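You operate a simulated robot arm through the tools that you are given. There is no shell and no other tool. Be economical: measure what you need, move in short steps, check, and stop when the job is done.

The job below is to be done with a simulated robot arm. You get a single attempt, and the scene is never put back.

Task
On the air header, put the duster on 2 bar and the filter on 6 bar.
Fine: use cross valves 4 and 7; shut a section valve before you open a cross valve, so the two supplies never join; the other branches keep their pressure, and valves you don't need stay as they are.

The check looks at the end state, three seconds after you hand in, the way a careful person would. Anything else that was tipped, shoved, dropped, spilled or broken makes it a failure.

Robot
A 7-joint arm with a two-finger parallel gripper on a trunk, on a base that drives. Base frame: it is fixed to the floor where the robot stands at the start and does not move with it; the origin is under the middle of the robot, x ahead of it, y to its left, z up. Readings come in mm, rad, newtons and seconds.
With the tool pointing down near the work surface it reaches from about 260 to 600 mm from the robot's upright axis, wherever it stands. Its first joint turns from -2.897 to 2.897 rad. Places, roughly: number four valve lever [0, 200, 1100]; number seven valve lever [900, 0, 1100]. Payload 3.4 kg.
The TCP is the grasp point between the finger pads, 30 mm short of the fingertips. In the tool frame z runs along the fingers and y along their closing line. Largest opening 94 mm; finger width 28, thickness 10; the body of the gripper, 50 by 96 mm, starts 55 mm behind the TCP.
Orientation is that of the tool frame in the base frame, as [roll, pitch, yaw] about the fixed x, y, z axes, in that order (R = Rz(yaw) Ry(pitch) Rx(roll)). With the fingers straight down and closing along the base's y, the tool's x points along the base's -x, its y along +y and its z along -z.

Tools
- The arm moves only by the tool play_rows. Its argument "targets" is a list of rows, each an object (a shift or turn left out is 0, a gripper value left out holds the last) with "slide": the shift along the tool's x, y, z in mm, a list of three; "turn": the turn, a rotation vector about the tool's x, y, z in rad, a list of three; "fingers": the opening, from 0 (shut) to 1 (fully open). In form: [{"slide": [dx, dy, dz], "turn": [ax, ay, az], "fingers": fingers}, ...]. A call has 1 to 10 rows; each row shifts and turns the commanded pose from where the row before left it, along the tool's axes as they then stand. Each row takes 0.2 s and may step no farther than 50 mm and 0.15 rad from the row before; otherwise, or with a gripper value out of range, the whole call is refused. Where a pose cannot be reached the arm comes as near as it can. A force on the tool above 40 N (or 10 N above the force at the start of the call, whichever is more), or a blocked arm, ends the call early, and 0.2 s more pass. Each finger travels about 72 mm/s and halts on what it meets, pressing with about 24 N; the grip force reading is that of the motor and also rises with nothing between the fingers. The clock runs only during rows and for 0.2 s after the last one: add rows that do not move to give the fingers time. It gives the time, the measured TCP pose, the force on the tool (base axes), the opening and the grip force at its end, in the units of the frame above (readings bear some noise), with the torque about the TCP (base axes, N m) and any sound that the robot's microphone picked up.
- Cameras (640 x 400 px; columns grow to the right, rows downward): "scene" is now at [10.9, 140.7, 1624.8]; the picture's right is [-0.17, -0.99, 0.00], its down [-0.79, 0.13, -0.60] and it looks along [0.59, -0.10, -0.80] (base axes); focal length 214 px, centre (320, 200). "wrist" rides on the gripper at [76, 14, -103] in the tool frame; the picture's right is [-0.18, 0.98, 0.00], its down [-0.75, -0.14, -0.64] and it looks along [-0.63, -0.12, 0.77] (tool axes); focal length 243 px, centre (320, 200).
- get_image(camera): a new picture of that camera. It takes no simulated time.
- slide_trunk(by): slides the trunk up (or, below 0, down) by that many mm; the arm and the scene camera ride with it, the base frame stays. It gives what a move gives, with no picture.
- base_move(legs): drives the robot by 1 to 6 legs, each [ahead, left, turn to the left] in mm, mm and rad, along the robot's own axes; the way and the turn of a leg run together, so that a leg with both is an arc; at most 1500 mm and 3.142 rad a leg. The arm and the cameras ride along, it lands a little off, and it stops where it bumps. It gives what a move gives.
- head_to(pan, tilt): turns the head with the scene camera to pan (to the left, within 2.705 rad either way) and tilt (down, from -0.506 to 1.204), counted from straight ahead of the robot. It gives what a move gives.
- probe_pixels(camera, pixels): there is no depth. For up to 12 entries [column, row, z] of the newest picture of that camera ("zoom" is the newest enlarged one), the place [x, y] in the base frame at which the ray of that pixel passes the height z, good to about 2 mm. It takes no simulated time.
- inspect(camera, box): a new picture of the part [left, top, right, bottom] of that camera's present view, enlarged. It takes no simulated time.
- hand_in(): hands the job in; it is judged then, once.

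Go step by step. Measure first, check grasps and placings, and put right what went wrong. The budget is 80 turns and 48 pictures, counting those below and the enlarged ones. Unless the task says otherwise, let go and move clear before handing in, and close with one line.

The tools are called after ">>>" as a command line: name --argument value ..., lists and objects as JSON in quotes. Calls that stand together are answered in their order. play_rows: Moves the arm, as the interface text tells. Its arguments: {"type":"object","properties":{"targets":{"type":"array"}},"required":["targets"]} The other tools are called the same way: slide_trunk (by) slides the trunk up or down; base_move (legs) drives the base; head_to (pan, tilt) turns the head that bears the scene camera; get_image (camera) takes a picture; probe_pixels (camera, pixels) gives the place at which the rays of pixels pass given heights; inspect (camera, box) takes an enlarged picture of a part of a camera's view; hand_in () hands the job in.

At the start:

```text
clock: 0.0
tool_pos: [269.8, 82.9, 1430.8]
tool_rot: [3.142, 0.0, -3.141]
contact_force: [0.3, -0.2, 0.7]
torque: [0.0, 0.0, 0.0]
width: 94.0
grasp_force: 0.1
trunk travel left (down, up): [-303.0, 82.0]
robot x, y, heading: [-0.8, -3.0, 0.005]
head pan, tilt: [-0.168, 0.93]
```

scene: 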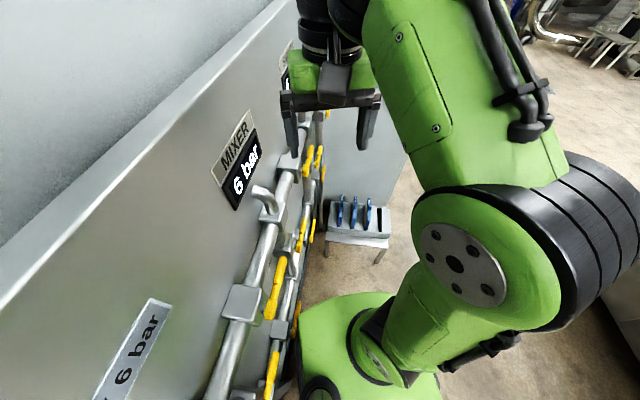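
wrist: 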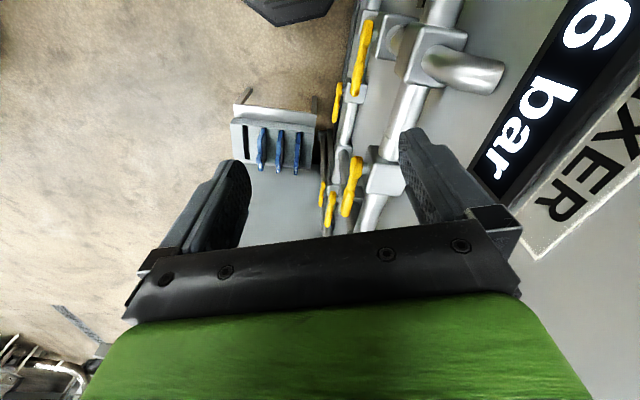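

The panel with pipes and yellow levers stands to the robot's left, and the scene picture only shows it at an angle. I'll turn the head towards it to read the header.

>>> head_to --pan 0.9 --tilt 0.7

>>> get_image --camera "scene"

```text
clock: 1.3
tool_pos: [269.7, 82.8, 1431.7]
tool_rot: [-3.141, 0.001, -3.14]
contact_force: [0.0, -0.3, -0.3]
torque: [-0.01, -0.01, -0.01]
width: 94.2
grasp_force: 0.1
trunk travel left (down, up): [-303.0, 82.0]
robot x, y, heading: [-2.5, 2.3, -0.006]
head pan, tilt: [0.901, 0.7]
```

```text
45 pictures are left
```

scene: 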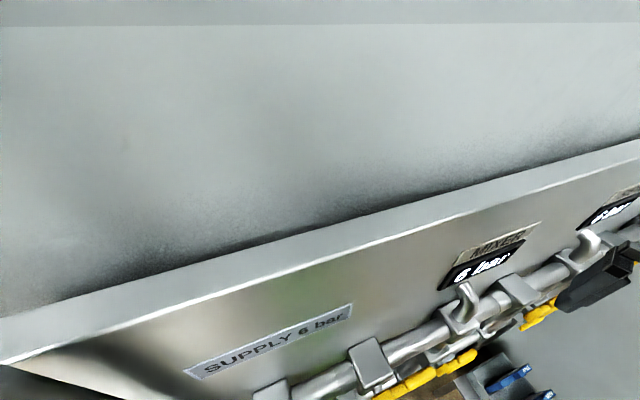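

The robot stands too close to the panel to read it all. I'll look to the right to see whether there is room to back off.

>>> head_to --pan -1.6 --tilt 0.7

>>> get_image --camera "scene"

```text
clock: 3.6
tool_pos: [270.1, 82.5, 1431.4]
tool_rot: [3.141, 0.0, 3.14]
contact_force: [-0.1, -0.1, 0.2]
torque: [-0.01, -0.02, 0.01]
width: 94.2
grasp_force: 0.0
trunk travel left (down, up): [-303.0, 82.0]
robot x, y, heading: [-1.5, -1.2, 0.001]
head pan, tilt: [-1.6, 0.7]
```

```text
44 pictures are left
```

scene: 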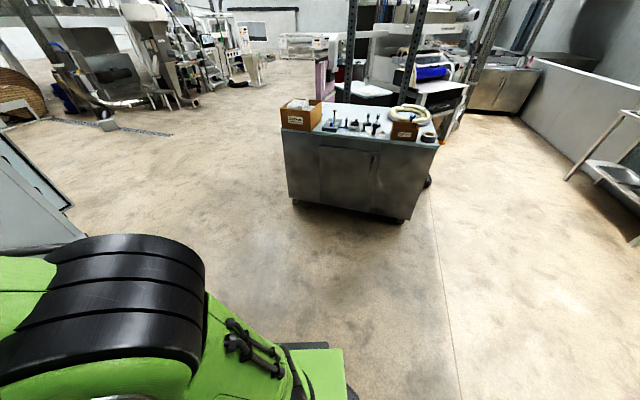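

The floor to the right is free for about 1.4 m up to the cart at (360,210). I'll drive 650 mm right and look back at the panel.

>>> base_move --legs '[[0, -650, 0]]'

>>> head_to --pan 1.1 --tilt 0.5

>>> get_image --camera "scene"

```text
clock: 7.2
tool_pos: [270.4, -568.0, 1431.8]
tool_rot: [-3.141, 0.001, -3.139]
contact_force: [0.3, -0.5, 0.7]
torque: [0.0, 0.0, 0.01]
width: 94.2
grasp_force: 0.0
trunk travel left (down, up): [-303.0, 82.0]
robot x, y, heading: [0.1, -647.9, 0.003]
head pan, tilt: [-1.6, 0.7]
```

```text
clock: 9.6
tool_pos: [270.8, -567.9, 1430.9]
tool_rot: [-3.14, -0.001, -3.14]
contact_force: [0.4, 0.2, -0.4]
torque: [0.0, -0.03, 0.02]
width: 93.9
grasp_force: 0.0
trunk travel left (down, up): [-303.0, 82.0]
robot x, y, heading: [-0.1, -650.3, 0.002]
head pan, tilt: [1.1, 0.499]
```

```text
43 pictures are left
```

scene: 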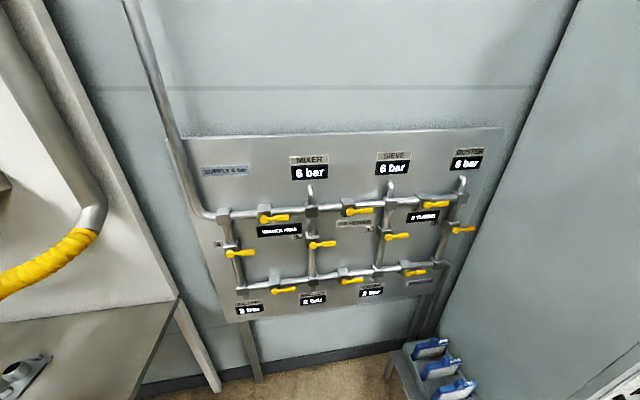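

The whole header is in view: upper pipe, lower pipe and four risers between them. I'll enlarge it to read the labels.

>>> inspect --camera "scene" --box '[195, 140, 355, 240]'

>>> inspect --camera "scene" --box '[340, 140, 500, 240]'

>>> inspect --camera "scene" --box '[205, 225, 365, 325]'

>>> inspect --camera "scene" --box '[330, 220, 490, 320]'

```text
4.00 times, centred on (275, 190) of scene
```

zoom: 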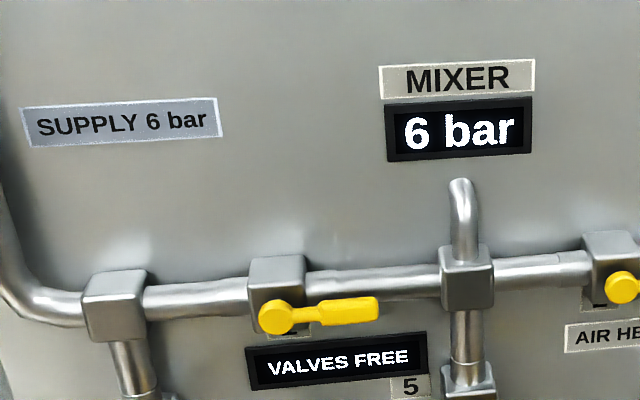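

```text
4.00 times, centred on (420, 190) of scene
```

zoom: 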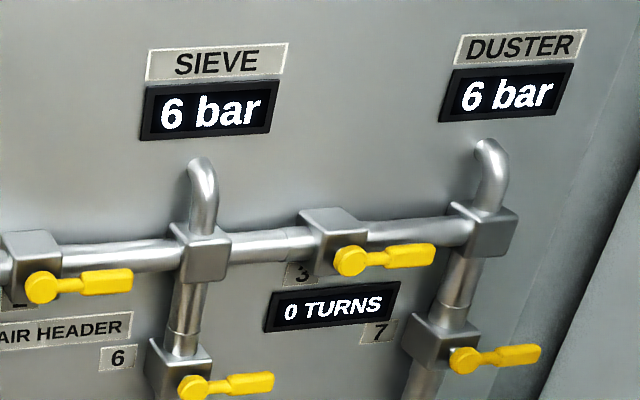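

```text
4.00 times, centred on (285, 275) of scene
```

zoom: 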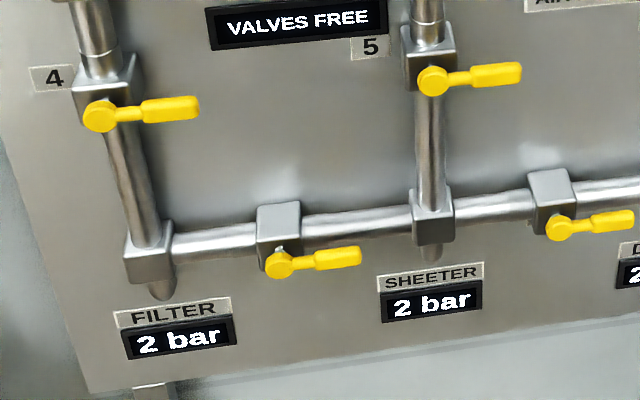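

```text
4.00 times, centred on (410, 270) of scene
```

zoom: 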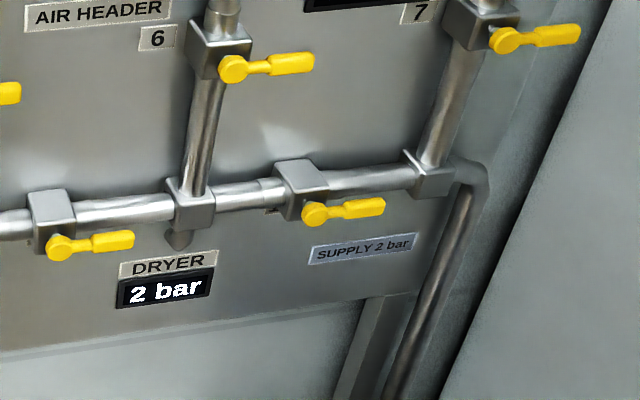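

Reading the plates: the upper line is 6 bar, fed at the left, with section valves 1–3; the lower line is 2 bar, fed at the right. All section levers lie along their pipe (open) and all cross levers across it (shut). The plan is to shut 3 then open 7, and shut the lower-left section valve (between filter and sheeter) then open 4. First I'll probe positions.

>>> probe_pixels --camera "scene" --pixels '[[230, 254, 1100], [456, 230, 1100], [427.5, 205, 1200], [427.5, 205, 1150], [264, 219, 1200], [275, 291, 950], [275, 291, 900], [408, 273, 950], [475, 228, 1100], [254.5, 251, 1100], [430, 370, 500], [430, 370, 800]]'

>>> inspect --camera "scene" --box '[410, 185, 490, 235]'

>>> inspect --camera "scene" --box '[210, 235, 306, 295]'

```text
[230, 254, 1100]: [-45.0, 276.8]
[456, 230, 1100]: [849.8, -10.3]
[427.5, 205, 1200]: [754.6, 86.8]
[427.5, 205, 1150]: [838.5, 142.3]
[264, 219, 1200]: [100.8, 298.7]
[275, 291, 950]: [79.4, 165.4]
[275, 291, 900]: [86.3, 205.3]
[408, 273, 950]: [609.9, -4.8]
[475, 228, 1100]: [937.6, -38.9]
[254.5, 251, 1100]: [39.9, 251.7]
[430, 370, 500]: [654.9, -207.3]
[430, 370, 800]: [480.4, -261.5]
```

```text
8.00 times, centred on (450, 210) of scene
```

zoom: 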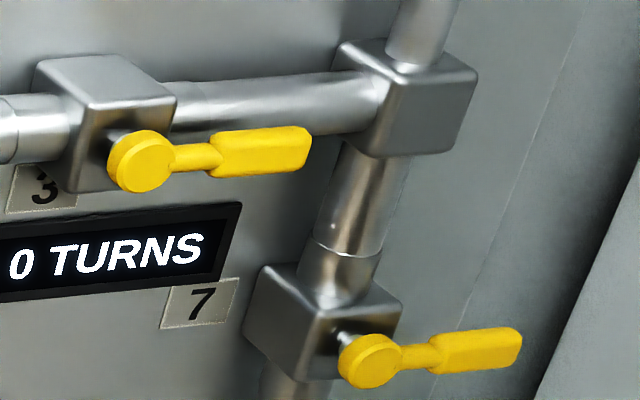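

```text
6.67 times, centred on (258, 265) of scene
```

zoom: 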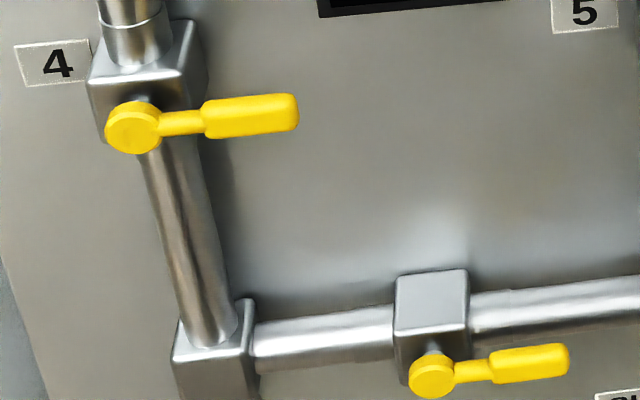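

Lines up: the panel runs at about -0.305 rad, so I'll turn the robot to face it (heading ≈1.266) and take a second view for triangulation.

>>> base_move --legs '[[0, 0, 1.264], [0, -400, 0]]'

>>> head_to --pan 0 --tilt 0.6

>>> get_image --camera "scene"

```text
clock: 15.3
tool_pos: [380.7, -481.0, 1430.5]
tool_rot: [3.141, 0.002, -1.857]
contact_force: [-0.1, 0.0, 0.7]
torque: [0.02, 0.0, -0.03]
width: 94.0
grasp_force: 0.0
trunk travel left (down, up): [-303.0, 82.0]
robot x, y, heading: [385.1, -767.3, 1.277]
head pan, tilt: [1.1, 0.499]
```

```text
clock: 16.6
tool_pos: [380.2, -482.6, 1430.1]
tool_rot: [3.141, 0.0, -1.858]
contact_force: [-0.3, 0.3, 0.3]
torque: [-0.03, 0.0, 0.03]
width: 93.9
grasp_force: 0.0
trunk travel left (down, up): [-303.0, 82.0]
robot x, y, heading: [381.8, -761.5, 1.283]
head pan, tilt: [0.0, 0.6]
```

```text
36 pictures are left
```

scene: 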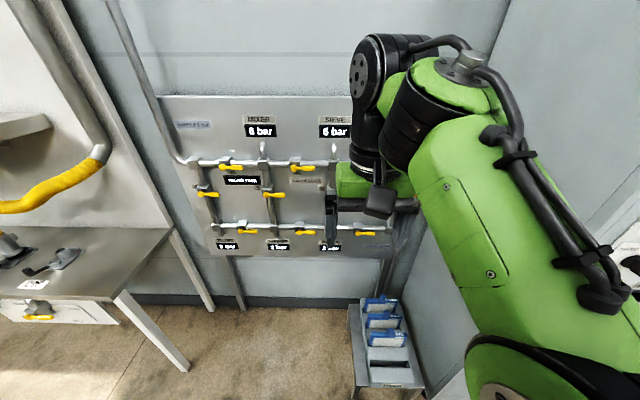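

The arm hides the right part, but the left part is clear. I'll zoom in for exact pixels to triangulate valve 4, the lower-left valve and the tool rack.

>>> inspect --camera "scene" --box '[180, 150, 308, 230]'

>>> probe_pixels --camera "scene" --pixels '[[385, 320, 400], [385, 320, 600], [385, 320, 800], [415, 388, 400], [415, 388, 600], [350, 305, 600], [400, 298, 600]]'

```text
5.00 times, centred on (244, 190) of scene
```

zoom: 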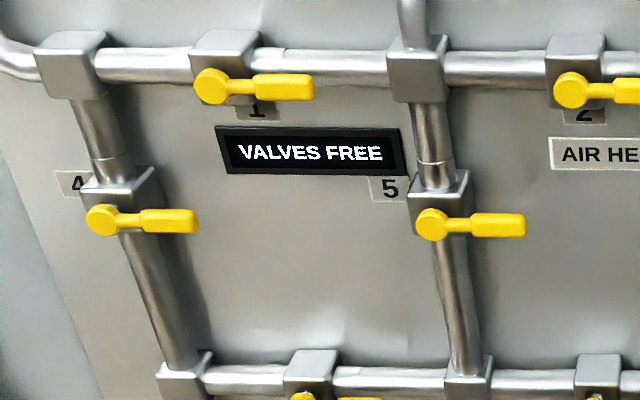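

```text
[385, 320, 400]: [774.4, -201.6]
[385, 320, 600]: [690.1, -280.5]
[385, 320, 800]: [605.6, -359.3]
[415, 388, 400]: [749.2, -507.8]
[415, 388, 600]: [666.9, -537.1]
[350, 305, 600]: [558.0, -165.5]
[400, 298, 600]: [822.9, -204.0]
```

>>> probe_pixels --camera "scene" --pixels '[[200.2, 194, 1100], [200.2, 194, 1050], [219.4, 194.2, 1100], [219.4, 194.2, 1050], [222.2, 167.2, 1200], [222.2, 167.2, 1150], [239.5, 230.5, 950], [239.5, 230.5, 900], [350, 305, 480], [368, 385, 480], [425, 385, 480], [400, 298, 480]]'

>>> inspect --camera "scene" --box '[320, 270, 480, 400]'

```text
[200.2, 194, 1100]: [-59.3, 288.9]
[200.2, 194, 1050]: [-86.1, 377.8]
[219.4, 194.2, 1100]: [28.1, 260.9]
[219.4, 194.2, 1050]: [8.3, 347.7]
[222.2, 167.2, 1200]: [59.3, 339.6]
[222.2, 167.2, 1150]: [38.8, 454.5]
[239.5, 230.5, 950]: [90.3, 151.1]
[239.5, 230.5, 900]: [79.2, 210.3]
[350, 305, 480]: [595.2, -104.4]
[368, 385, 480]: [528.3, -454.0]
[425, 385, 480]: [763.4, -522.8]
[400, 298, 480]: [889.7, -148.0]
```

```text
3.08 times, centred on (400, 335) of scene
```

zoom: 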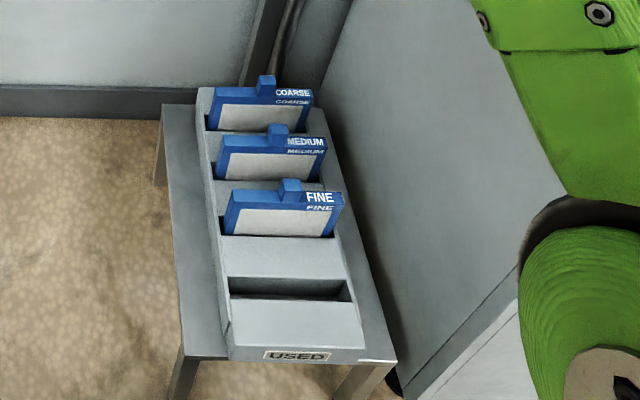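

Triangulation puts the hubs at about V4 (-41,225,1135), V7 (794,-43,1135), V3 (650,3,1260) and lower-left V8 (83,184,930). The stand with the filters sits about 470 mm in front of the right columns, so I'll look down to see the base's footprint against it.

>>> head_to --pan -0.3 --tilt 1.2

>>> get_image --camera "scene"

```text
clock: 17.6
tool_pos: [380.3, -481.4, 1431.6]
tool_rot: [-3.14, -0.001, -1.858]
contact_force: [0.0, -0.2, -0.6]
torque: [0.0, -0.04, 0.0]
width: 94.1
grasp_force: 0.2
trunk travel left (down, up): [-303.0, 82.0]
robot x, y, heading: [382.9, -767.9, 1.276]
head pan, tilt: [-0.3, 1.201]
```

```text
33 pictures are left
```

scene: 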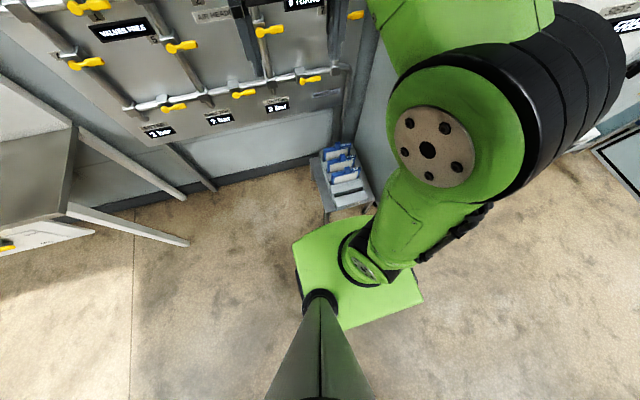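

>>> probe_pixels --camera "scene" --pixels '[[293, 247, 500], [293, 247, 800], [375, 213, 500], [375, 213, 800], [422, 300, 500], [422, 300, 800], [360, 262, 500], [360, 262, 800], [347, 205, 450], [321, 200, 450], [328, 215, 0]]'

```text
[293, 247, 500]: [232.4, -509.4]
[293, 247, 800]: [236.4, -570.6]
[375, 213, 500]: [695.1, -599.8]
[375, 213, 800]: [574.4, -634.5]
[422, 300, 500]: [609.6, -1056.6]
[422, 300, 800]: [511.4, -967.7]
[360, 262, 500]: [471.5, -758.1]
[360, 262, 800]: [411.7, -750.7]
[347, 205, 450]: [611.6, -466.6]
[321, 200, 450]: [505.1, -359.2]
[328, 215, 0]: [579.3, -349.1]
```

The base plate (half-width ≈190 mm) keeps clear of the stand, and the levers are about 810 mm ahead, which the arm should reach with the tool horizontal. I'll move the tool forward and down, then pitch it toward the panel.

>>> play_rows --targets '[{"slide": [-30, 0, 20]}, {"slide": [-30, 0, 20]}, {"slide": [-30, 0, 20]}, {"slide": [-30, 0, 20]}, {"slide": [-30, 0, 20]}, {"slide": [-30, 0, 20]}, {"slide": [-30, 0, 20]}, {"slide": [-30, 0, 20]}]'

>>> play_rows --targets '[{"turn": [0, -0.15, 0], "fingers": 0.6}, {"turn": [0, -0.15, 0]}, {"turn": [0, -0.15, 0]}, {"turn": [0, -0.15, 0]}, {"turn": [0, -0.15, 0]}, {"turn": [0, -0.15, 0]}, {"turn": [0, -0.15, 0]}, {"turn": [0, -0.15, 0]}, {"turn": [0, -0.15, 0]}, {"turn": [0, -0.15, 0]}]'

```text
clock: 19.4
tool_pos: [451.1, -249.3, 1268.3]
tool_rot: [3.141, -0.001, -1.86]
contact_force: [0.2, -0.5, 0.6]
torque: [0.02, -0.02, 0.02]
width: 93.8
grasp_force: 0.1
trunk travel left (down, up): [-303.0, 82.0]
robot x, y, heading: [381.2, -766.2, 1.282]
head pan, tilt: [-0.3, 1.201]
```

```text
clock: 21.6
tool_pos: [448.5, -251.4, 1269.7]
tool_rot: [-3.14, 1.501, -1.856]
contact_force: [-0.2, 0.0, 0.7]
torque: [0.01, 0.0, -0.01]
width: 56.4
grasp_force: 0.1
trunk travel left (down, up): [-303.0, 82.0]
robot x, y, heading: [384.3, -762.4, 1.283]
head pan, tilt: [-0.3, 1.201]
```

The tool is nearly horizontal. I'll finish the pitch and roll -90° so the fingers close vertically for valve 3, then look with both cameras.

>>> play_rows --targets '[{"turn": [0, -0.07, 0]}, {"turn": [0, 0, -0.15]}, {"turn": [0, 0, -0.15]}, {"turn": [0, 0, -0.15]}, {"turn": [0, 0, -0.15]}, {"turn": [0, 0, -0.15]}, {"turn": [0, 0, -0.15]}, {"turn": [0, 0, -0.15]}, {"turn": [0, 0, -0.15]}, {"turn": [0, 0, -0.15]}]'

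>>> play_rows --targets '[{"turn": [0, 0, -0.15]}, {"turn": [0, 0, -0.071]}, {"slide": [0, 0, 0]}]'

>>> head_to --pan -0.3 --tilt 0.6

>>> get_image --camera "wrist"

>>> get_image --camera "scene"

```text
clock: 23.8
tool_pos: [449.7, -252.2, 1270.8]
tool_rot: [-1.573, 0.218, -0.288]
contact_force: [0.3, -0.6, 0.0]
torque: [0.02, -0.02, -0.02]
width: 56.3
grasp_force: 0.1
trunk travel left (down, up): [-303.0, 82.0]
robot x, y, heading: [380.7, -765.2, 1.283]
head pan, tilt: [-0.3, 1.201]
```

```text
clock: 24.6
tool_pos: [448.3, -252.2, 1270.0]
tool_rot: [-1.572, -0.002, -0.289]
contact_force: [0.4, -0.5, 0.1]
torque: [0.0, 0.0, -0.01]
width: 56.3
grasp_force: 0.1
trunk travel left (down, up): [-303.0, 82.0]
robot x, y, heading: [382.9, -765.2, 1.282]
head pan, tilt: [-0.3, 1.201]
```

```text
clock: 25.6
tool_pos: [449.4, -250.9, 1270.6]
tool_rot: [-1.572, -0.003, -0.288]
contact_force: [-0.8, 0.7, -0.3]
torque: [-0.01, -0.02, 0.01]
width: 56.2
grasp_force: 0.0
trunk travel left (down, up): [-303.0, 82.0]
robot x, y, heading: [386.7, -761.2, 1.283]
head pan, tilt: [-0.3, 0.6]
```

```text
32 pictures are left
```

wrist: 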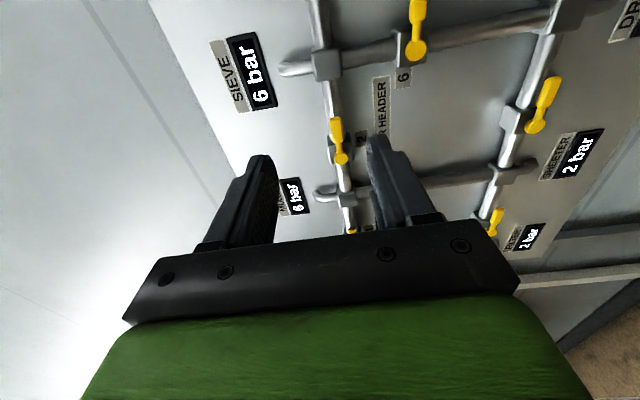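

```text
31 pictures are left
```

scene: 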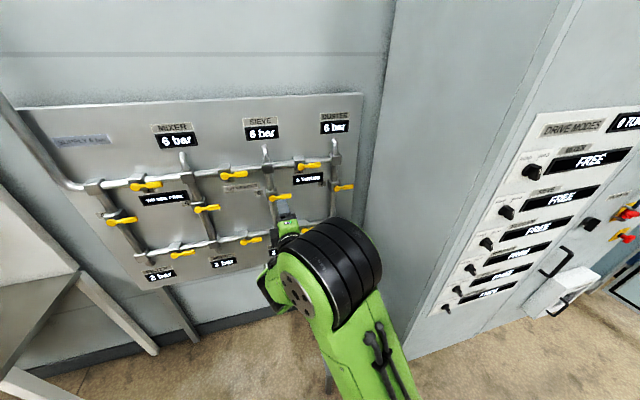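

Arm orientation is right and valves 3 and 7 are visible near (310,166) and (340,187). I'll zoom for precise pixels.

>>> inspect --camera "scene" --box '[284, 145, 364, 195]'

```text
8.00 times, centred on (324, 170) of scene
```

zoom: 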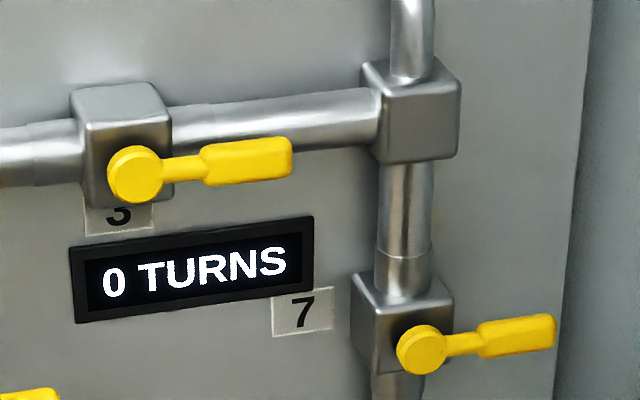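

>>> probe_pixels --camera "zoom" --pixels '[[135, 174, 1260], [135, 174, 1250], [291, 157, 1260], [291, 157, 1250], [210, 168, 1260], [421, 350, 1135], [421, 350, 1125], [556, 332, 1135], [556, 332, 1125], [485, 340, 1135]]'

```text
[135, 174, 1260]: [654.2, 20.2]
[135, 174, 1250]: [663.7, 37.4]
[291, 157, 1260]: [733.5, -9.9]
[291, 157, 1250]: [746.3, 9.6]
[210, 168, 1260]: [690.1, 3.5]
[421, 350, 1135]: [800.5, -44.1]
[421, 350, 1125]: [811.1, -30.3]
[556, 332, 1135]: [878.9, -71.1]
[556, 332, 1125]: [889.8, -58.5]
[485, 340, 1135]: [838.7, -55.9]
```

Two views agree: V3 hub (654,20,1260), V7 hub (812,-28,1124), lever plane yaw -0.304, lever length about 86 mm. I'll go to 80 mm in front of valve 3's paddle.

>>> play_rows --targets '[{"turn": [0, 0.016, 0]}, {"slide": [30, 2, 40]}, {"slide": [30, 2, 40]}, {"slide": [30, 2, 40]}, {"slide": [30, 2, 40]}, {"slide": [30, 2, 40]}, {"slide": [30, 2, 40]}, {"slide": [0, 0, 0]}]'

>>> get_image --camera "wrist"

>>> inspect --camera "scene" --box '[250, 130, 410, 230]'

```text
clock: 27.4
tool_pos: [692.1, -77.3, 1258.6]
tool_rot: [-1.573, -0.001, -0.304]
contact_force: [-0.1, 0.0, 0.8]
torque: [-0.01, -0.01, -0.01]
width: 56.2
grasp_force: 0.1
trunk travel left (down, up): [-303.0, 82.0]
robot x, y, heading: [383.5, -765.3, 1.282]
head pan, tilt: [-0.3, 0.6]
```

```text
29 pictures are left
```

wrist: 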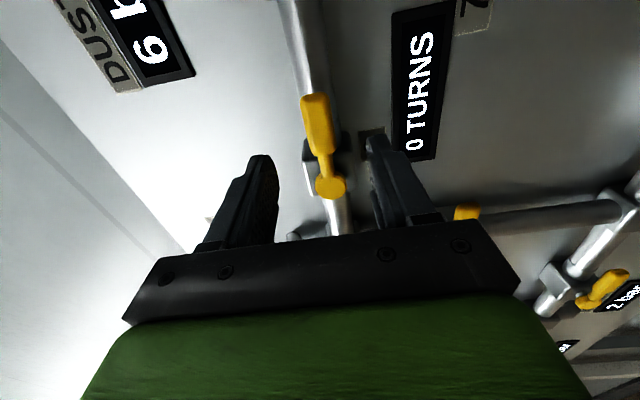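

```text
4.00 times, centred on (330, 180) of scene
```

zoom: 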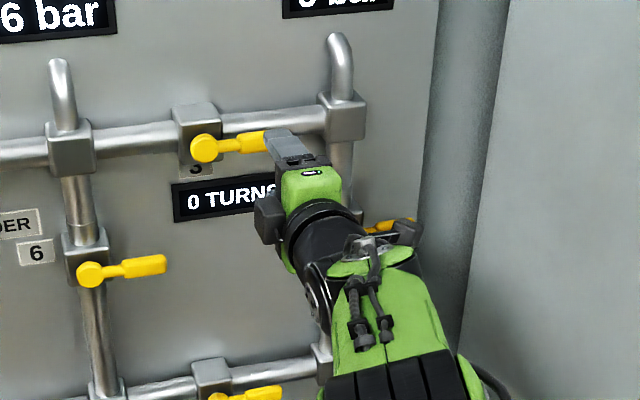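

Pose is within a millimetre laterally. I'll advance so that the fingertips pass about 15 mm beyond the paddle, then close.

>>> play_rows --targets '[{"slide": [0, 0, 25]}, {"slide": [0, 0, 25]}, {"slide": [0, 0, 17]}, {"slide": [0, 0, 0]}]'

>>> get_image --camera "wrist"

>>> play_rows --targets '[{"fingers": 0.1}, {}, {}, {}]'

```text
clock: 28.4
tool_pos: [704.8, -31.0, 1255.8]
tool_rot: [-1.572, 0.003, -0.304]
contact_force: [-0.7, 0.2, 0.8]
torque: [0.0, 0.0, 0.02]
width: 56.3
grasp_force: 0.1
out of reach, approached as far as the arm can: row 2, 3
trunk travel left (down, up): [-303.0, 82.0]
robot x, y, heading: [381.9, -760.4, 1.281]
head pan, tilt: [-0.3, 0.6]
```

```text
27 pictures are left
```

wrist: 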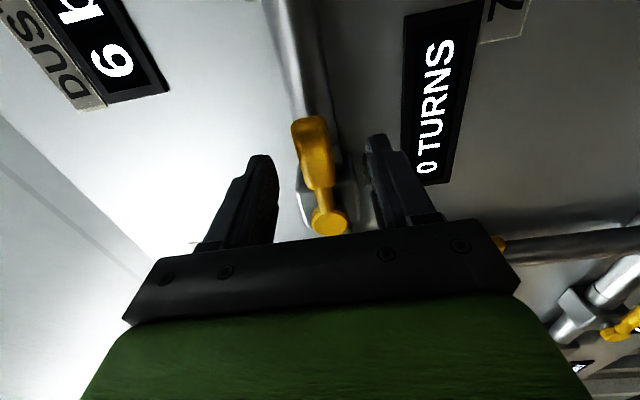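

```text
clock: 29.4
tool_pos: [704.1, -31.2, 1260.9]
tool_rot: [-1.567, 0.001, -0.303]
contact_force: [4.8, 11.4, 16.9]
torque: [0.48, -0.18, -0.54]
width: 22.8
grasp_force: 44.9
trunk travel left (down, up): [-303.0, 82.0]
robot x, y, heading: [378.4, -762.7, 1.279]
head pan, tilt: [-0.3, 0.6]
```

Rows 2–3 were out of reach: the TCP stopped about 34 mm short of the lever plane with only the fingertips on the paddle. I'll open, back off, and measure the stand and right-hand cabinet before driving closer.

>>> play_rows --targets '[{"fingers": 0.6}, {}, {"slide": [0, 0, -30]}, {"slide": [0, 0, -40]}, {"slide": [0, 0, -40]}]'

>>> head_to --pan -0.5 --tilt 1.0

>>> get_image --camera "scene"

```text
clock: 30.6
tool_pos: [708.4, -36.6, 1261.5]
tool_rot: [-1.576, 0.002, -0.304]
contact_force: [0.1, -0.4, -0.6]
torque: [0.04, 0.01, -0.01]
width: 56.5
grasp_force: 0.0
out of reach, approached as far as the arm can: row 3, 4, 5
trunk travel left (down, up): [-303.0, 82.0]
robot x, y, heading: [382.6, -763.3, 1.287]
head pan, tilt: [-0.3, 0.6]
```

```text
clock: 31.5
tool_pos: [707.4, -37.3, 1260.8]
tool_rot: [-1.573, 0.003, -0.304]
contact_force: [0.4, 1.1, 0.4]
torque: [-0.01, 0.0, -0.01]
width: 56.7
grasp_force: 0.1
trunk travel left (down, up): [-303.0, 82.0]
robot x, y, heading: [384.5, -765.9, 1.287]
head pan, tilt: [-0.499, 1.0]
```

```text
26 pictures are left
```

scene: 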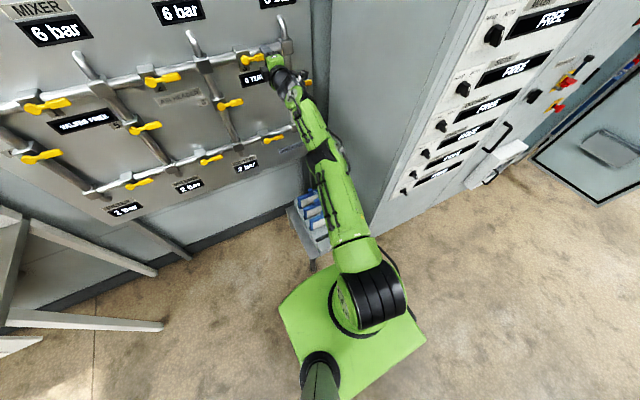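

The arm is nearly straight and did not follow the retreat. I'll try a gentle retreat with a slight change of direction to leave the singularity.

>>> play_rows --targets '[{"slide": [0, 0, -15]}, {"slide": [0, 0, -15]}, {"slide": [0, 0, -15]}, {"slide": [0, 0, -15]}]'

```text
clock: 32.5
tool_pos: [712.7, -42.5, 1266.7]
tool_rot: [-1.573, -0.001, -0.303]
contact_force: [0.1, 0.0, -0.4]
torque: [0.02, 0.0, -0.02]
width: 56.4
grasp_force: 0.1
out of reach, approached as far as the arm can: row 1, 2, 3, 4
trunk travel left (down, up): [-303.0, 82.0]
robot x, y, heading: [385.2, -763.5, 1.285]
head pan, tilt: [-0.499, 1.0]
```

The arm barely moves; I'll back the base 80 mm to clear the panel first, then unbend the arm in free space.

>>> base_move --legs '[[-80, 0, 0]]'

>>> play_rows --targets '[{"slide": [-20, 0, -20]}, {"slide": [-20, 0, -20]}, {"slide": [-20, 0, -20]}, {"slide": [-20, 0, -20]}]'

```text
clock: 33.5
tool_pos: [689.9, -118.5, 1268.6]
tool_rot: [-1.572, 0.0, -0.302]
contact_force: [-0.5, -1.0, 0.0]
torque: [-0.03, 0.03, -0.02]
width: 56.4
grasp_force: 0.2
trunk travel left (down, up): [-303.0, 82.0]
robot x, y, heading: [360.6, -841.2, 1.282]
head pan, tilt: [-0.499, 1.0]
```

```text
clock: 34.5
tool_pos: [648.6, -99.7, 1277.3]
tool_rot: [-1.571, -0.002, -0.303]
contact_force: [0.5, -1.0, 0.4]
torque: [0.01, -0.02, 0.0]
width: 56.3
grasp_force: 0.1
out of reach, approached as far as the arm can: row 1, 2, 3, 4
trunk travel left (down, up): [-303.0, 82.0]
robot x, y, heading: [357.6, -841.5, 1.281]
head pan, tilt: [-0.499, 1.0]
```

>>> play_rows --targets '[{"slide": [0, 0, -50]}, {"slide": [0, 0, -50]}, {"slide": [0, 0, -50]}, {"slide": [0, 0, -50]}, {"slide": [0, 0, -50]}]'

>>> get_image --camera "scene"

```text
clock: 35.7
tool_pos: [653.3, -103.4, 1288.0]
tool_rot: [-1.576, 0.001, -0.304]
contact_force: [-0.3, 0.2, -0.3]
torque: [-0.01, -0.03, 0.02]
width: 56.5
grasp_force: 0.1
out of reach, approached as far as the arm can: row 1, 2, 3, 4, 5
trunk travel left (down, up): [-303.0, 82.0]
robot x, y, heading: [361.6, -840.3, 1.29]
head pan, tilt: [-0.499, 1.0]
```

```text
25 pictures are left
```

scene: 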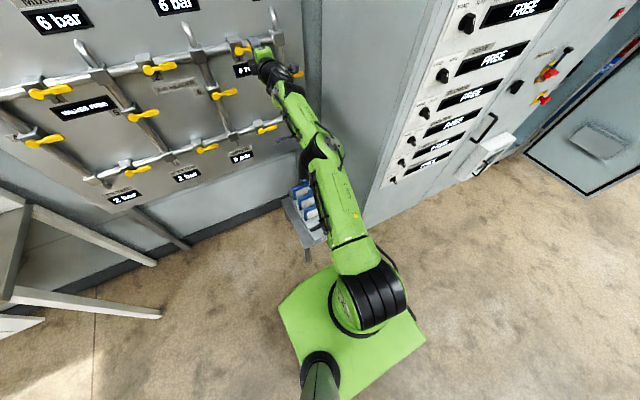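

The arm is straight at the elbow, so pulling back has no effect along that line. I'll pitch the tool up and slide down to break it.

>>> play_rows --targets '[{"slide": [0, 30, -20], "turn": [-0.12, 0, 0]}, {"slide": [0, 30, -20], "turn": [-0.12, 0, 0]}, {"slide": [0, 30, -20], "turn": [-0.12, 0, 0]}, {"slide": [0, 30, -20], "turn": [-0.12, 0, 0]}]'

```text
clock: 36.7
tool_pos: [620.9, -139.9, 1171.6]
tool_rot: [-2.054, 0.0, -0.301]
contact_force: [-0.4, 0.0, -0.1]
torque: [0.07, -0.01, 0.02]
width: 56.5
grasp_force: 0.1
out of reach, approached as far as the arm can: row 1, 2, 3
trunk travel left (down, up): [-303.0, 82.0]
robot x, y, heading: [362.4, -842.4, 1.282]
head pan, tilt: [-0.499, 1.0]
```

Row 4 was reached, so the arm is free again. I'll retreat and level the tool.

>>> play_rows --targets '[{"slide": [0, 0, -40]}, {"slide": [0, 0, -40]}, {"slide": [0, 0, -40]}, {"turn": [0.12, 0, 0]}, {"turn": [0.12, 0, 0]}, {"turn": [0.12, 0, 0]}, {"turn": [0.12, 0, 0]}, {}]'

```text
clock: 38.5
tool_pos: [589.3, -241.3, 1227.8]
tool_rot: [-1.572, 0.001, -0.302]
contact_force: [-0.4, 0.3, -0.2]
torque: [0.01, 0.01, 0.0]
width: 56.2
grasp_force: 0.0
trunk travel left (down, up): [-303.0, 82.0]
robot x, y, heading: [359.8, -841.2, 1.286]
head pan, tilt: [-0.499, 1.0]
```

Recovered and level. Now I'll measure the stand and cabinet corner from here (a baseline 80 mm behind the former view).

>>> head_to --pan 0.0 --tilt 1.0

>>> get_image --camera "scene"

```text
clock: 39.5
tool_pos: [589.9, -241.4, 1227.9]
tool_rot: [-1.574, 0.001, -0.302]
contact_force: [-0.1, 0.6, -0.8]
torque: [0.04, 0.04, -0.01]
width: 56.5
grasp_force: 0.0
trunk travel left (down, up): [-303.0, 82.0]
robot x, y, heading: [364.5, -841.6, 1.287]
head pan, tilt: [0.0, 1.0]
```

```text
24 pictures are left
```

scene: 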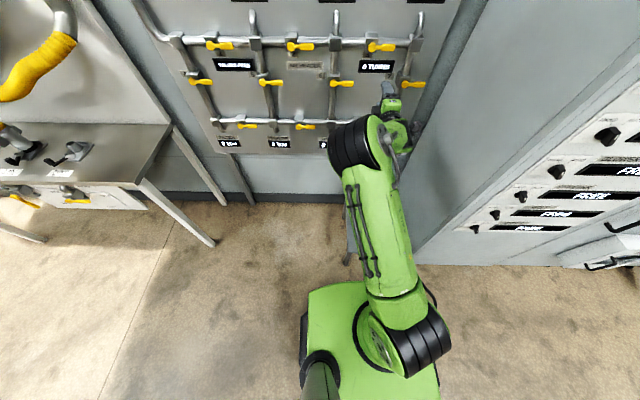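

>>> probe_pixels --camera "scene" --pixels '[[300, 320, 300], [300, 320, 100], [310, 300, 800], [330, 282, 900], [330, 282, 300], [330, 282, 150], [306, 295, 850], [414, 264, 0], [346, 260, 0], [346, 262, 300], [350, 215, 450], [350, 215, 300]]'

>>> inspect --camera "scene" --box '[280, 200, 440, 300]'

```text
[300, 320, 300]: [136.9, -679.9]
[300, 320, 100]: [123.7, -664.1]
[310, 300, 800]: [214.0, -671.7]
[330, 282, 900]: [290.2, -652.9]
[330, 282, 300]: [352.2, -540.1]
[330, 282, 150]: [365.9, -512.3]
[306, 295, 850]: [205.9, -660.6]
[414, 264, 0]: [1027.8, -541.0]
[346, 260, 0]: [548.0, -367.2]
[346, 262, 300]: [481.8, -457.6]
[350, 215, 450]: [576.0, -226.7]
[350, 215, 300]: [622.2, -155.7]
```

```text
4.00 times, centred on (360, 250) of scene
```

zoom: 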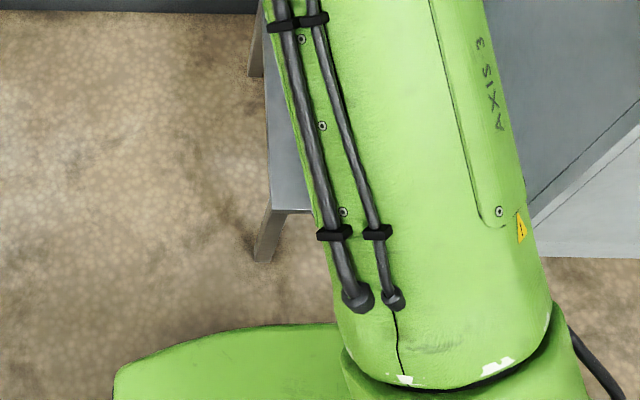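

>>> probe_pixels --camera "scene" --pixels '[[345.5, 265, 0], [348, 253, 300], [348, 253, 200], [348, 253, 400], [343, 219, 0], [345.5, 213, 300]]'

```text
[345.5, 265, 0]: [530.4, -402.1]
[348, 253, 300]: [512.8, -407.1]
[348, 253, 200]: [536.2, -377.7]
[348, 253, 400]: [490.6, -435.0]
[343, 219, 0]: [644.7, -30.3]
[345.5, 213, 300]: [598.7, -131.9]
```

The stand's front edge is at n≈-240 (along the panel normal, origin at the start) and its top is about 310 mm high; the base front is at most 300 mm ahead of the robot's centre. I'll stop at n≈-562 and shift right to line up with valve 3.

>>> base_move --legs '[[0, -57, 0], [0, 0, -0.018], [128, 0, 0]]'

>>> head_to --pan -0.2 --tilt 0.6

>>> get_image --camera "scene"

```text
clock: 41.6
tool_pos: [691.8, -138.7, 1228.0]
tool_rot: [-1.574, 0.0, -0.32]
contact_force: [-0.4, -0.5, -0.3]
torque: [0.04, 0.02, -0.01]
width: 56.2
grasp_force: 0.2
trunk travel left (down, up): [-303.0, 82.0]
robot x, y, heading: [453.2, -738.9, 1.264]
head pan, tilt: [0.0, 1.0]
```

```text
clock: 42.5
tool_pos: [691.6, -139.7, 1228.6]
tool_rot: [-1.573, 0.0, -0.317]
contact_force: [-0.3, -0.4, 0.2]
torque: [-0.02, -0.02, -0.02]
width: 56.3
grasp_force: 0.1
trunk travel left (down, up): [-303.0, 82.0]
robot x, y, heading: [455.2, -734.7, 1.267]
head pan, tilt: [-0.201, 0.6]
```

```text
22 pictures are left
```

scene: 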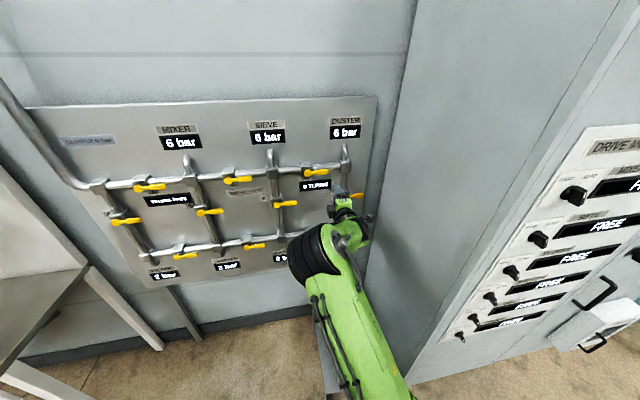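

Base is placed (n≈-565) and nothing was touched. I'll approach valve 3's paddle again, stopping with the TCP 15 mm short of the lever plane, and check before closing.

>>> play_rows --targets '[{"slide": [-9, -15, 20], "turn": [0, -0.014, 0]}, {"slide": [-9, -15, 25]}, {"slide": [0, 0, 10]}, {"slide": [0, 0, 20]}, {"slide": [0, 0, 20]}, {"slide": [0, 0, 20]}, {"slide": [0, 0, 10]}, {}]'

>>> get_image --camera "wrist"

```text
clock: 44.3
tool_pos: [713.7, -13.4, 1256.7]
tool_rot: [-1.572, 0.002, -0.304]
contact_force: [-0.8, -0.4, 0.4]
torque: [-0.01, 0.0, -0.04]
width: 56.4
grasp_force: 0.1
trunk travel left (down, up): [-303.0, 82.0]
robot x, y, heading: [453.7, -734.4, 1.268]
head pan, tilt: [-0.201, 0.6]
```

```text
21 pictures are left
```

wrist: 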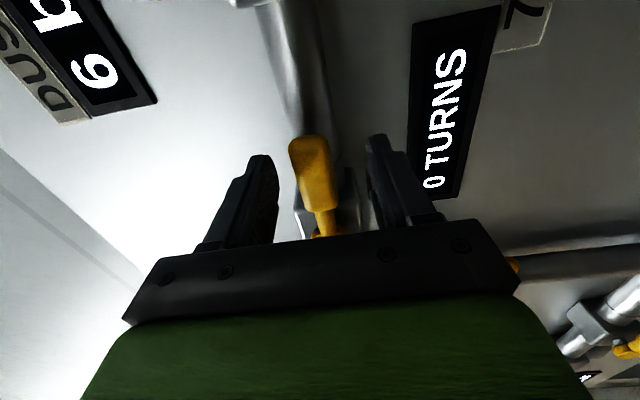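

Reached with no reach warning; the paddle at (315,175) lies between the fingers. Closing.

>>> play_rows --targets '[{"slide": [0, -3, 0], "fingers": 0.15}, {}, {}, {}]'

```text
clock: 45.3
tool_pos: [712.8, -13.8, 1259.1]
tool_rot: [-1.572, 0.001, -0.308]
contact_force: [0.9, 1.2, 0.9]
torque: [0.03, -0.16, -0.36]
width: 23.1
grasp_force: 44.7
trunk travel left (down, up): [-303.0, 82.0]
robot x, y, heading: [454.8, -738.2, 1.268]
head pan, tilt: [-0.201, 0.6]
```

Gripped (width 23 mm). I'll turn the lever about its hub (r=66 mm) clockwise, two steps first.

>>> play_rows --targets '[{"slide": [-0.7, 9.9, 0], "turn": [0, 0, 0.15]}, {"slide": [-0.7, 9.9, 0], "turn": [0, 0, 0.15]}, {}]'

```text
clock: 45.8
tool_pos: [712.5, -12.6, 1259.1]
tool_rot: [-1.544, 0.191, -0.299]
contact_force: [0.1, 1.4, 2.9]
torque: [-1.1, -1.12, 0.43]
width: 28.6
grasp_force: 45.2
trunk travel left (down, up): [-303.0, 82.0]
robot x, y, heading: [454.7, -735.7, 1.266]
head pan, tilt: [-0.201, 0.6]
stopped in row 2: the force on the tool passed its limit at 47 N (the readings are from after the stop); the commanded pose is now the measured one
```

The clockwise turn hit a stop (47 N, lever not moved). I'll bring the tool back and test the other direction.

>>> play_rows --targets '[{"slide": [0, 0, 0], "turn": [0, 0, -0.1]}, {"slide": [0, 0, 0], "turn": [0, 0, -0.091]}, {}]'

>>> play_rows --targets '[{"slide": [-0.3, -6.6, 0], "turn": [0, 0, -0.1]}, {"slide": [-0.3, -6.6, 0], "turn": [0, 0, -0.1]}, {"slide": [-0.3, -6.6, 0], "turn": [0, 0, -0.1]}, {}]'

>>> inspect --camera "scene" --box '[250, 140, 378, 220]'

```text
clock: 46.6
tool_pos: [713.1, -11.7, 1259.8]
tool_rot: [-1.543, 0.003, -0.305]
contact_force: [4.0, 2.5, 5.0]
torque: [-0.78, -0.82, -0.03]
width: 22.9
grasp_force: 45.6
trunk travel left (down, up): [-303.0, 82.0]
robot x, y, heading: [452.5, -734.5, 1.266]
head pan, tilt: [-0.201, 0.6]
```

```text
clock: 47.6
tool_pos: [710.2, -13.7, 1277.1]
tool_rot: [-1.547, -0.298, -0.313]
contact_force: [3.7, 1.3, 1.8]
torque: [-0.74, 0.32, 0.6]
width: 23.1
grasp_force: 44.6
trunk travel left (down, up): [-303.0, 82.0]
robot x, y, heading: [452.0, -732.2, 1.267]
head pan, tilt: [-0.201, 0.6]
```

```text
5.00 times, centred on (314, 180) of scene
```

zoom: 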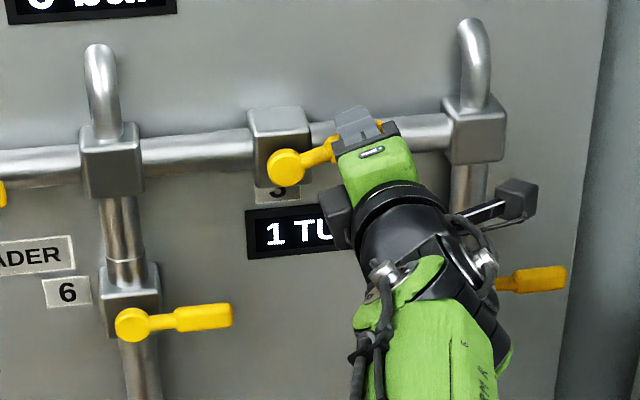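

The lever follows counter-clockwise (display now "1 TURN…"). Continuing that way in stages.

>>> play_rows --targets '[{"slide": [-0.7, -9.9, 0], "turn": [0, 0, -0.15]}, {"slide": [-0.7, -9.9, 0], "turn": [0, 0, -0.15]}, {"slide": [-0.7, -9.9, 0], "turn": [0, 0, -0.15]}, {"slide": [-0.7, -9.9, 0], "turn": [0, 0, -0.15]}, {}]'

```text
clock: 48.8
tool_pos: [690.8, -6.4, 1309.1]
tool_rot: [-1.538, -0.897, -0.332]
contact_force: [5.7, -3.5, -12.4]
torque: [-0.87, -0.58, -0.67]
width: 22.8
grasp_force: 45.7
trunk travel left (down, up): [-303.0, 82.0]
robot x, y, heading: [452.1, -734.9, 1.269]
head pan, tilt: [-0.201, 0.6]
```

>>> play_rows --targets '[{"slide": [-0.7, -9.9, 0], "turn": [0, 0, -0.15]}, {"slide": [-0.7, -9.9, 0], "turn": [0, 0, -0.15]}, {"slide": [-0.7, -9.9, 0], "turn": [0, 0, -0.15]}, {"slide": [-0.7, -9.9, 0], "turn": [0, 0, -0.15]}, {"slide": [-0.3, -5, 0], "turn": [0, 0, -0.075]}, {}]'

>>> inspect --camera "scene" --box '[250, 120, 378, 200]'

```text
clock: 50.2
tool_pos: [653.2, 5.4, 1320.5]
tool_rot: [-0.109, -1.553, -1.771]
contact_force: [11.0, -12.1, -26.1]
torque: [-0.6, -0.53, -0.43]
width: 22.8
grasp_force: 45.6
trunk travel left (down, up): [-303.0, 82.0]
robot x, y, heading: [455.2, -733.8, 1.266]
head pan, tilt: [-0.201, 0.6]
```

```text
5.00 times, centred on (314, 160) of scene
```

zoom: 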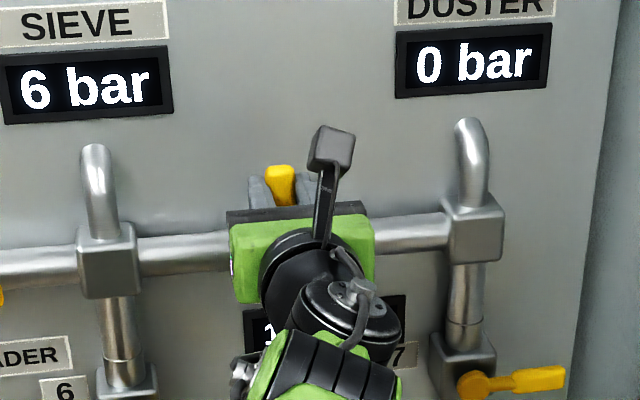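

Lever 3 now stands vertical and the DUSTER shows 0 bar. I'll release and back off.

>>> play_rows --targets '[{"fingers": 0.6}, {}, {}, {"slide": [0, 0, -30]}, {"slide": [0, 0, -40]}, {"slide": [0, 0, -40]}, {}]'

>>> play_rows --targets '[{"turn": [0, 0, 0.15]}, {"turn": [0, 0, 0.15]}, {"turn": [0, 0, 0.15]}, {"turn": [0, 0, 0.15]}, {"turn": [0, 0, 0.15]}, {"turn": [0, 0, 0.15]}, {"turn": [0, 0, 0.15]}, {"turn": [0, 0, 0.15]}, {"turn": [0, 0, 0.15]}, {"turn": [0, 0, 0.15]}]'

>>> base_move --legs '[[0, -140, 0]]'

>>> get_image --camera "scene"

```text
clock: 51.8
tool_pos: [615.6, -99.1, 1323.1]
tool_rot: [0.001, -1.547, -1.877]
contact_force: [0.2, 1.0, 0.0]
torque: [0.03, 0.0, 0.0]
width: 56.6
grasp_force: 0.1
trunk travel left (down, up): [-303.0, 82.0]
robot x, y, heading: [457.1, -735.5, 1.264]
head pan, tilt: [-0.201, 0.6]
```

```text
clock: 54.0
tool_pos: [616.9, -98.4, 1322.3]
tool_rot: [-1.546, -0.068, -0.306]
contact_force: [0.4, 0.2, -0.5]
torque: [0.04, -0.03, -0.01]
width: 56.5
grasp_force: 0.1
trunk travel left (down, up): [-303.0, 82.0]
robot x, y, heading: [451.0, -736.4, 1.269]
head pan, tilt: [-0.201, 0.6]
```

```text
clock: 55.3
tool_pos: [750.4, -141.4, 1322.9]
tool_rot: [-1.547, -0.071, -0.306]
contact_force: [0.1, 0.4, 0.1]
torque: [0.0, -0.01, 0.05]
width: 56.3
grasp_force: 0.0
trunk travel left (down, up): [-303.0, 82.0]
robot x, y, heading: [590.1, -776.4, 1.269]
head pan, tilt: [-0.201, 0.6]
```

```text
18 pictures are left
```

scene: 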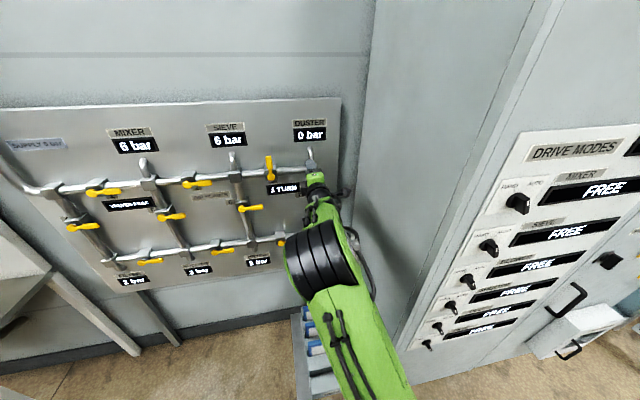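

All as intended. The wrist camera side would come near the right wall at valve 7, so I'll roll the tool half-way round (tool x to the left) here in free space before going to valve 7.

>>> play_rows --targets '[{"turn": [-0.025, 0, 0]}, {"turn": [0, 0, 0.15]}, {"turn": [0, 0, 0.15]}, {"turn": [0, 0, 0.15]}, {"turn": [0, 0, 0.15]}, {"turn": [0, 0, 0.15]}, {"turn": [0, 0, 0.15]}, {"turn": [0, 0, 0.15]}, {"turn": [0, 0, 0.15]}, {"turn": [0, 0, 0.15]}]'

>>> play_rows --targets '[{"turn": [0, 0, 0.15]}, {"turn": [0, 0, 0.15]}, {"turn": [0, 0, 0.15]}, {"turn": [0, 0, 0.15]}, {"turn": [0, 0, 0.15]}, {"turn": [0, 0, 0.15]}, {"turn": [0, 0, 0.15]}, {"turn": [0, 0, 0.15]}, {"turn": [0, 0, 0.15]}, {"turn": [0, 0, 0.15]}]'

>>> play_rows --targets '[{"turn": [0, 0, 0.15]}, {"turn": [0, 0, 0.15]}, {"turn": [0, 0, 0.07]}, {}]'

```text
clock: 57.5
tool_pos: [749.5, -140.7, 1322.6]
tool_rot: [-1.569, 1.282, -0.304]
contact_force: [-0.8, 0.2, -0.1]
torque: [0.01, 0.01, -0.02]
width: 56.4
grasp_force: 0.0
trunk travel left (down, up): [-303.0, 82.0]
robot x, y, heading: [588.8, -775.6, 1.264]
head pan, tilt: [-0.201, 0.6]
```

```text
clock: 59.7
tool_pos: [748.9, -141.6, 1322.6]
tool_rot: [1.57, 0.36, 2.836]
contact_force: [-0.2, 0.3, -0.6]
torque: [0.02, 0.03, 0.01]
width: 56.4
grasp_force: 0.0
trunk travel left (down, up): [-303.0, 82.0]
robot x, y, heading: [584.0, -778.0, 1.266]
head pan, tilt: [-0.201, 0.6]
```

```text
clock: 60.7
tool_pos: [750.1, -141.5, 1322.4]
tool_rot: [1.572, -0.007, 2.837]
contact_force: [-0.2, -0.6, -0.3]
torque: [0.01, 0.04, 0.0]
width: 56.5
grasp_force: 0.1
trunk travel left (down, up): [-303.0, 82.0]
robot x, y, heading: [587.7, -777.6, 1.267]
head pan, tilt: [-0.201, 0.6]
```

The tool now has x left, y up. Moving down and right to 70 mm in front of valve 7's paddle.

>>> play_rows --targets '[{"slide": [-18.2, -39.6, 0]}, {"slide": [-18.2, -39.6, 0]}, {"slide": [-18.2, -39.6, 0]}, {"slide": [-18.2, -39.6, 0]}, {"slide": [-18.2, -39.6, 20]}, {"slide": [0, 0, 21]}, {}]'

>>> get_image --camera "wrist"

>>> inspect --camera "scene" --box '[250, 140, 378, 220]'

```text
clock: 62.3
tool_pos: [847.7, -130.5, 1125.0]
tool_rot: [1.571, -0.004, 2.836]
contact_force: [0.4, -0.2, 0.5]
torque: [0.01, 0.01, 0.01]
width: 56.6
grasp_force: 0.1
trunk travel left (down, up): [-303.0, 82.0]
robot x, y, heading: [588.3, -777.2, 1.268]
head pan, tilt: [-0.201, 0.6]
```

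```text
17 pictures are left
```

wrist: 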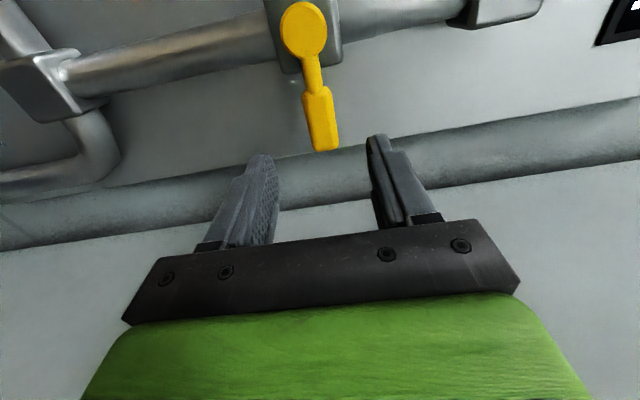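

```text
5.00 times, centred on (314, 180) of scene
```

zoom: 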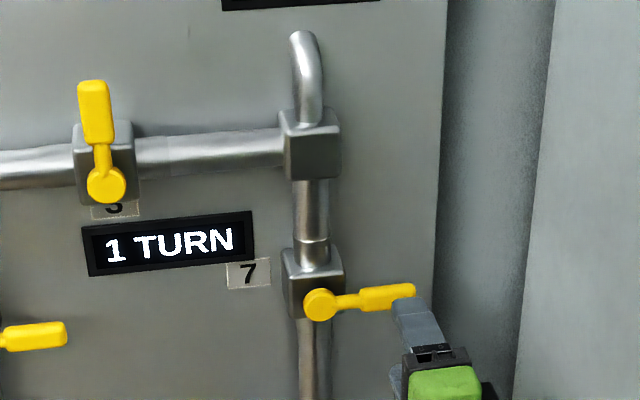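

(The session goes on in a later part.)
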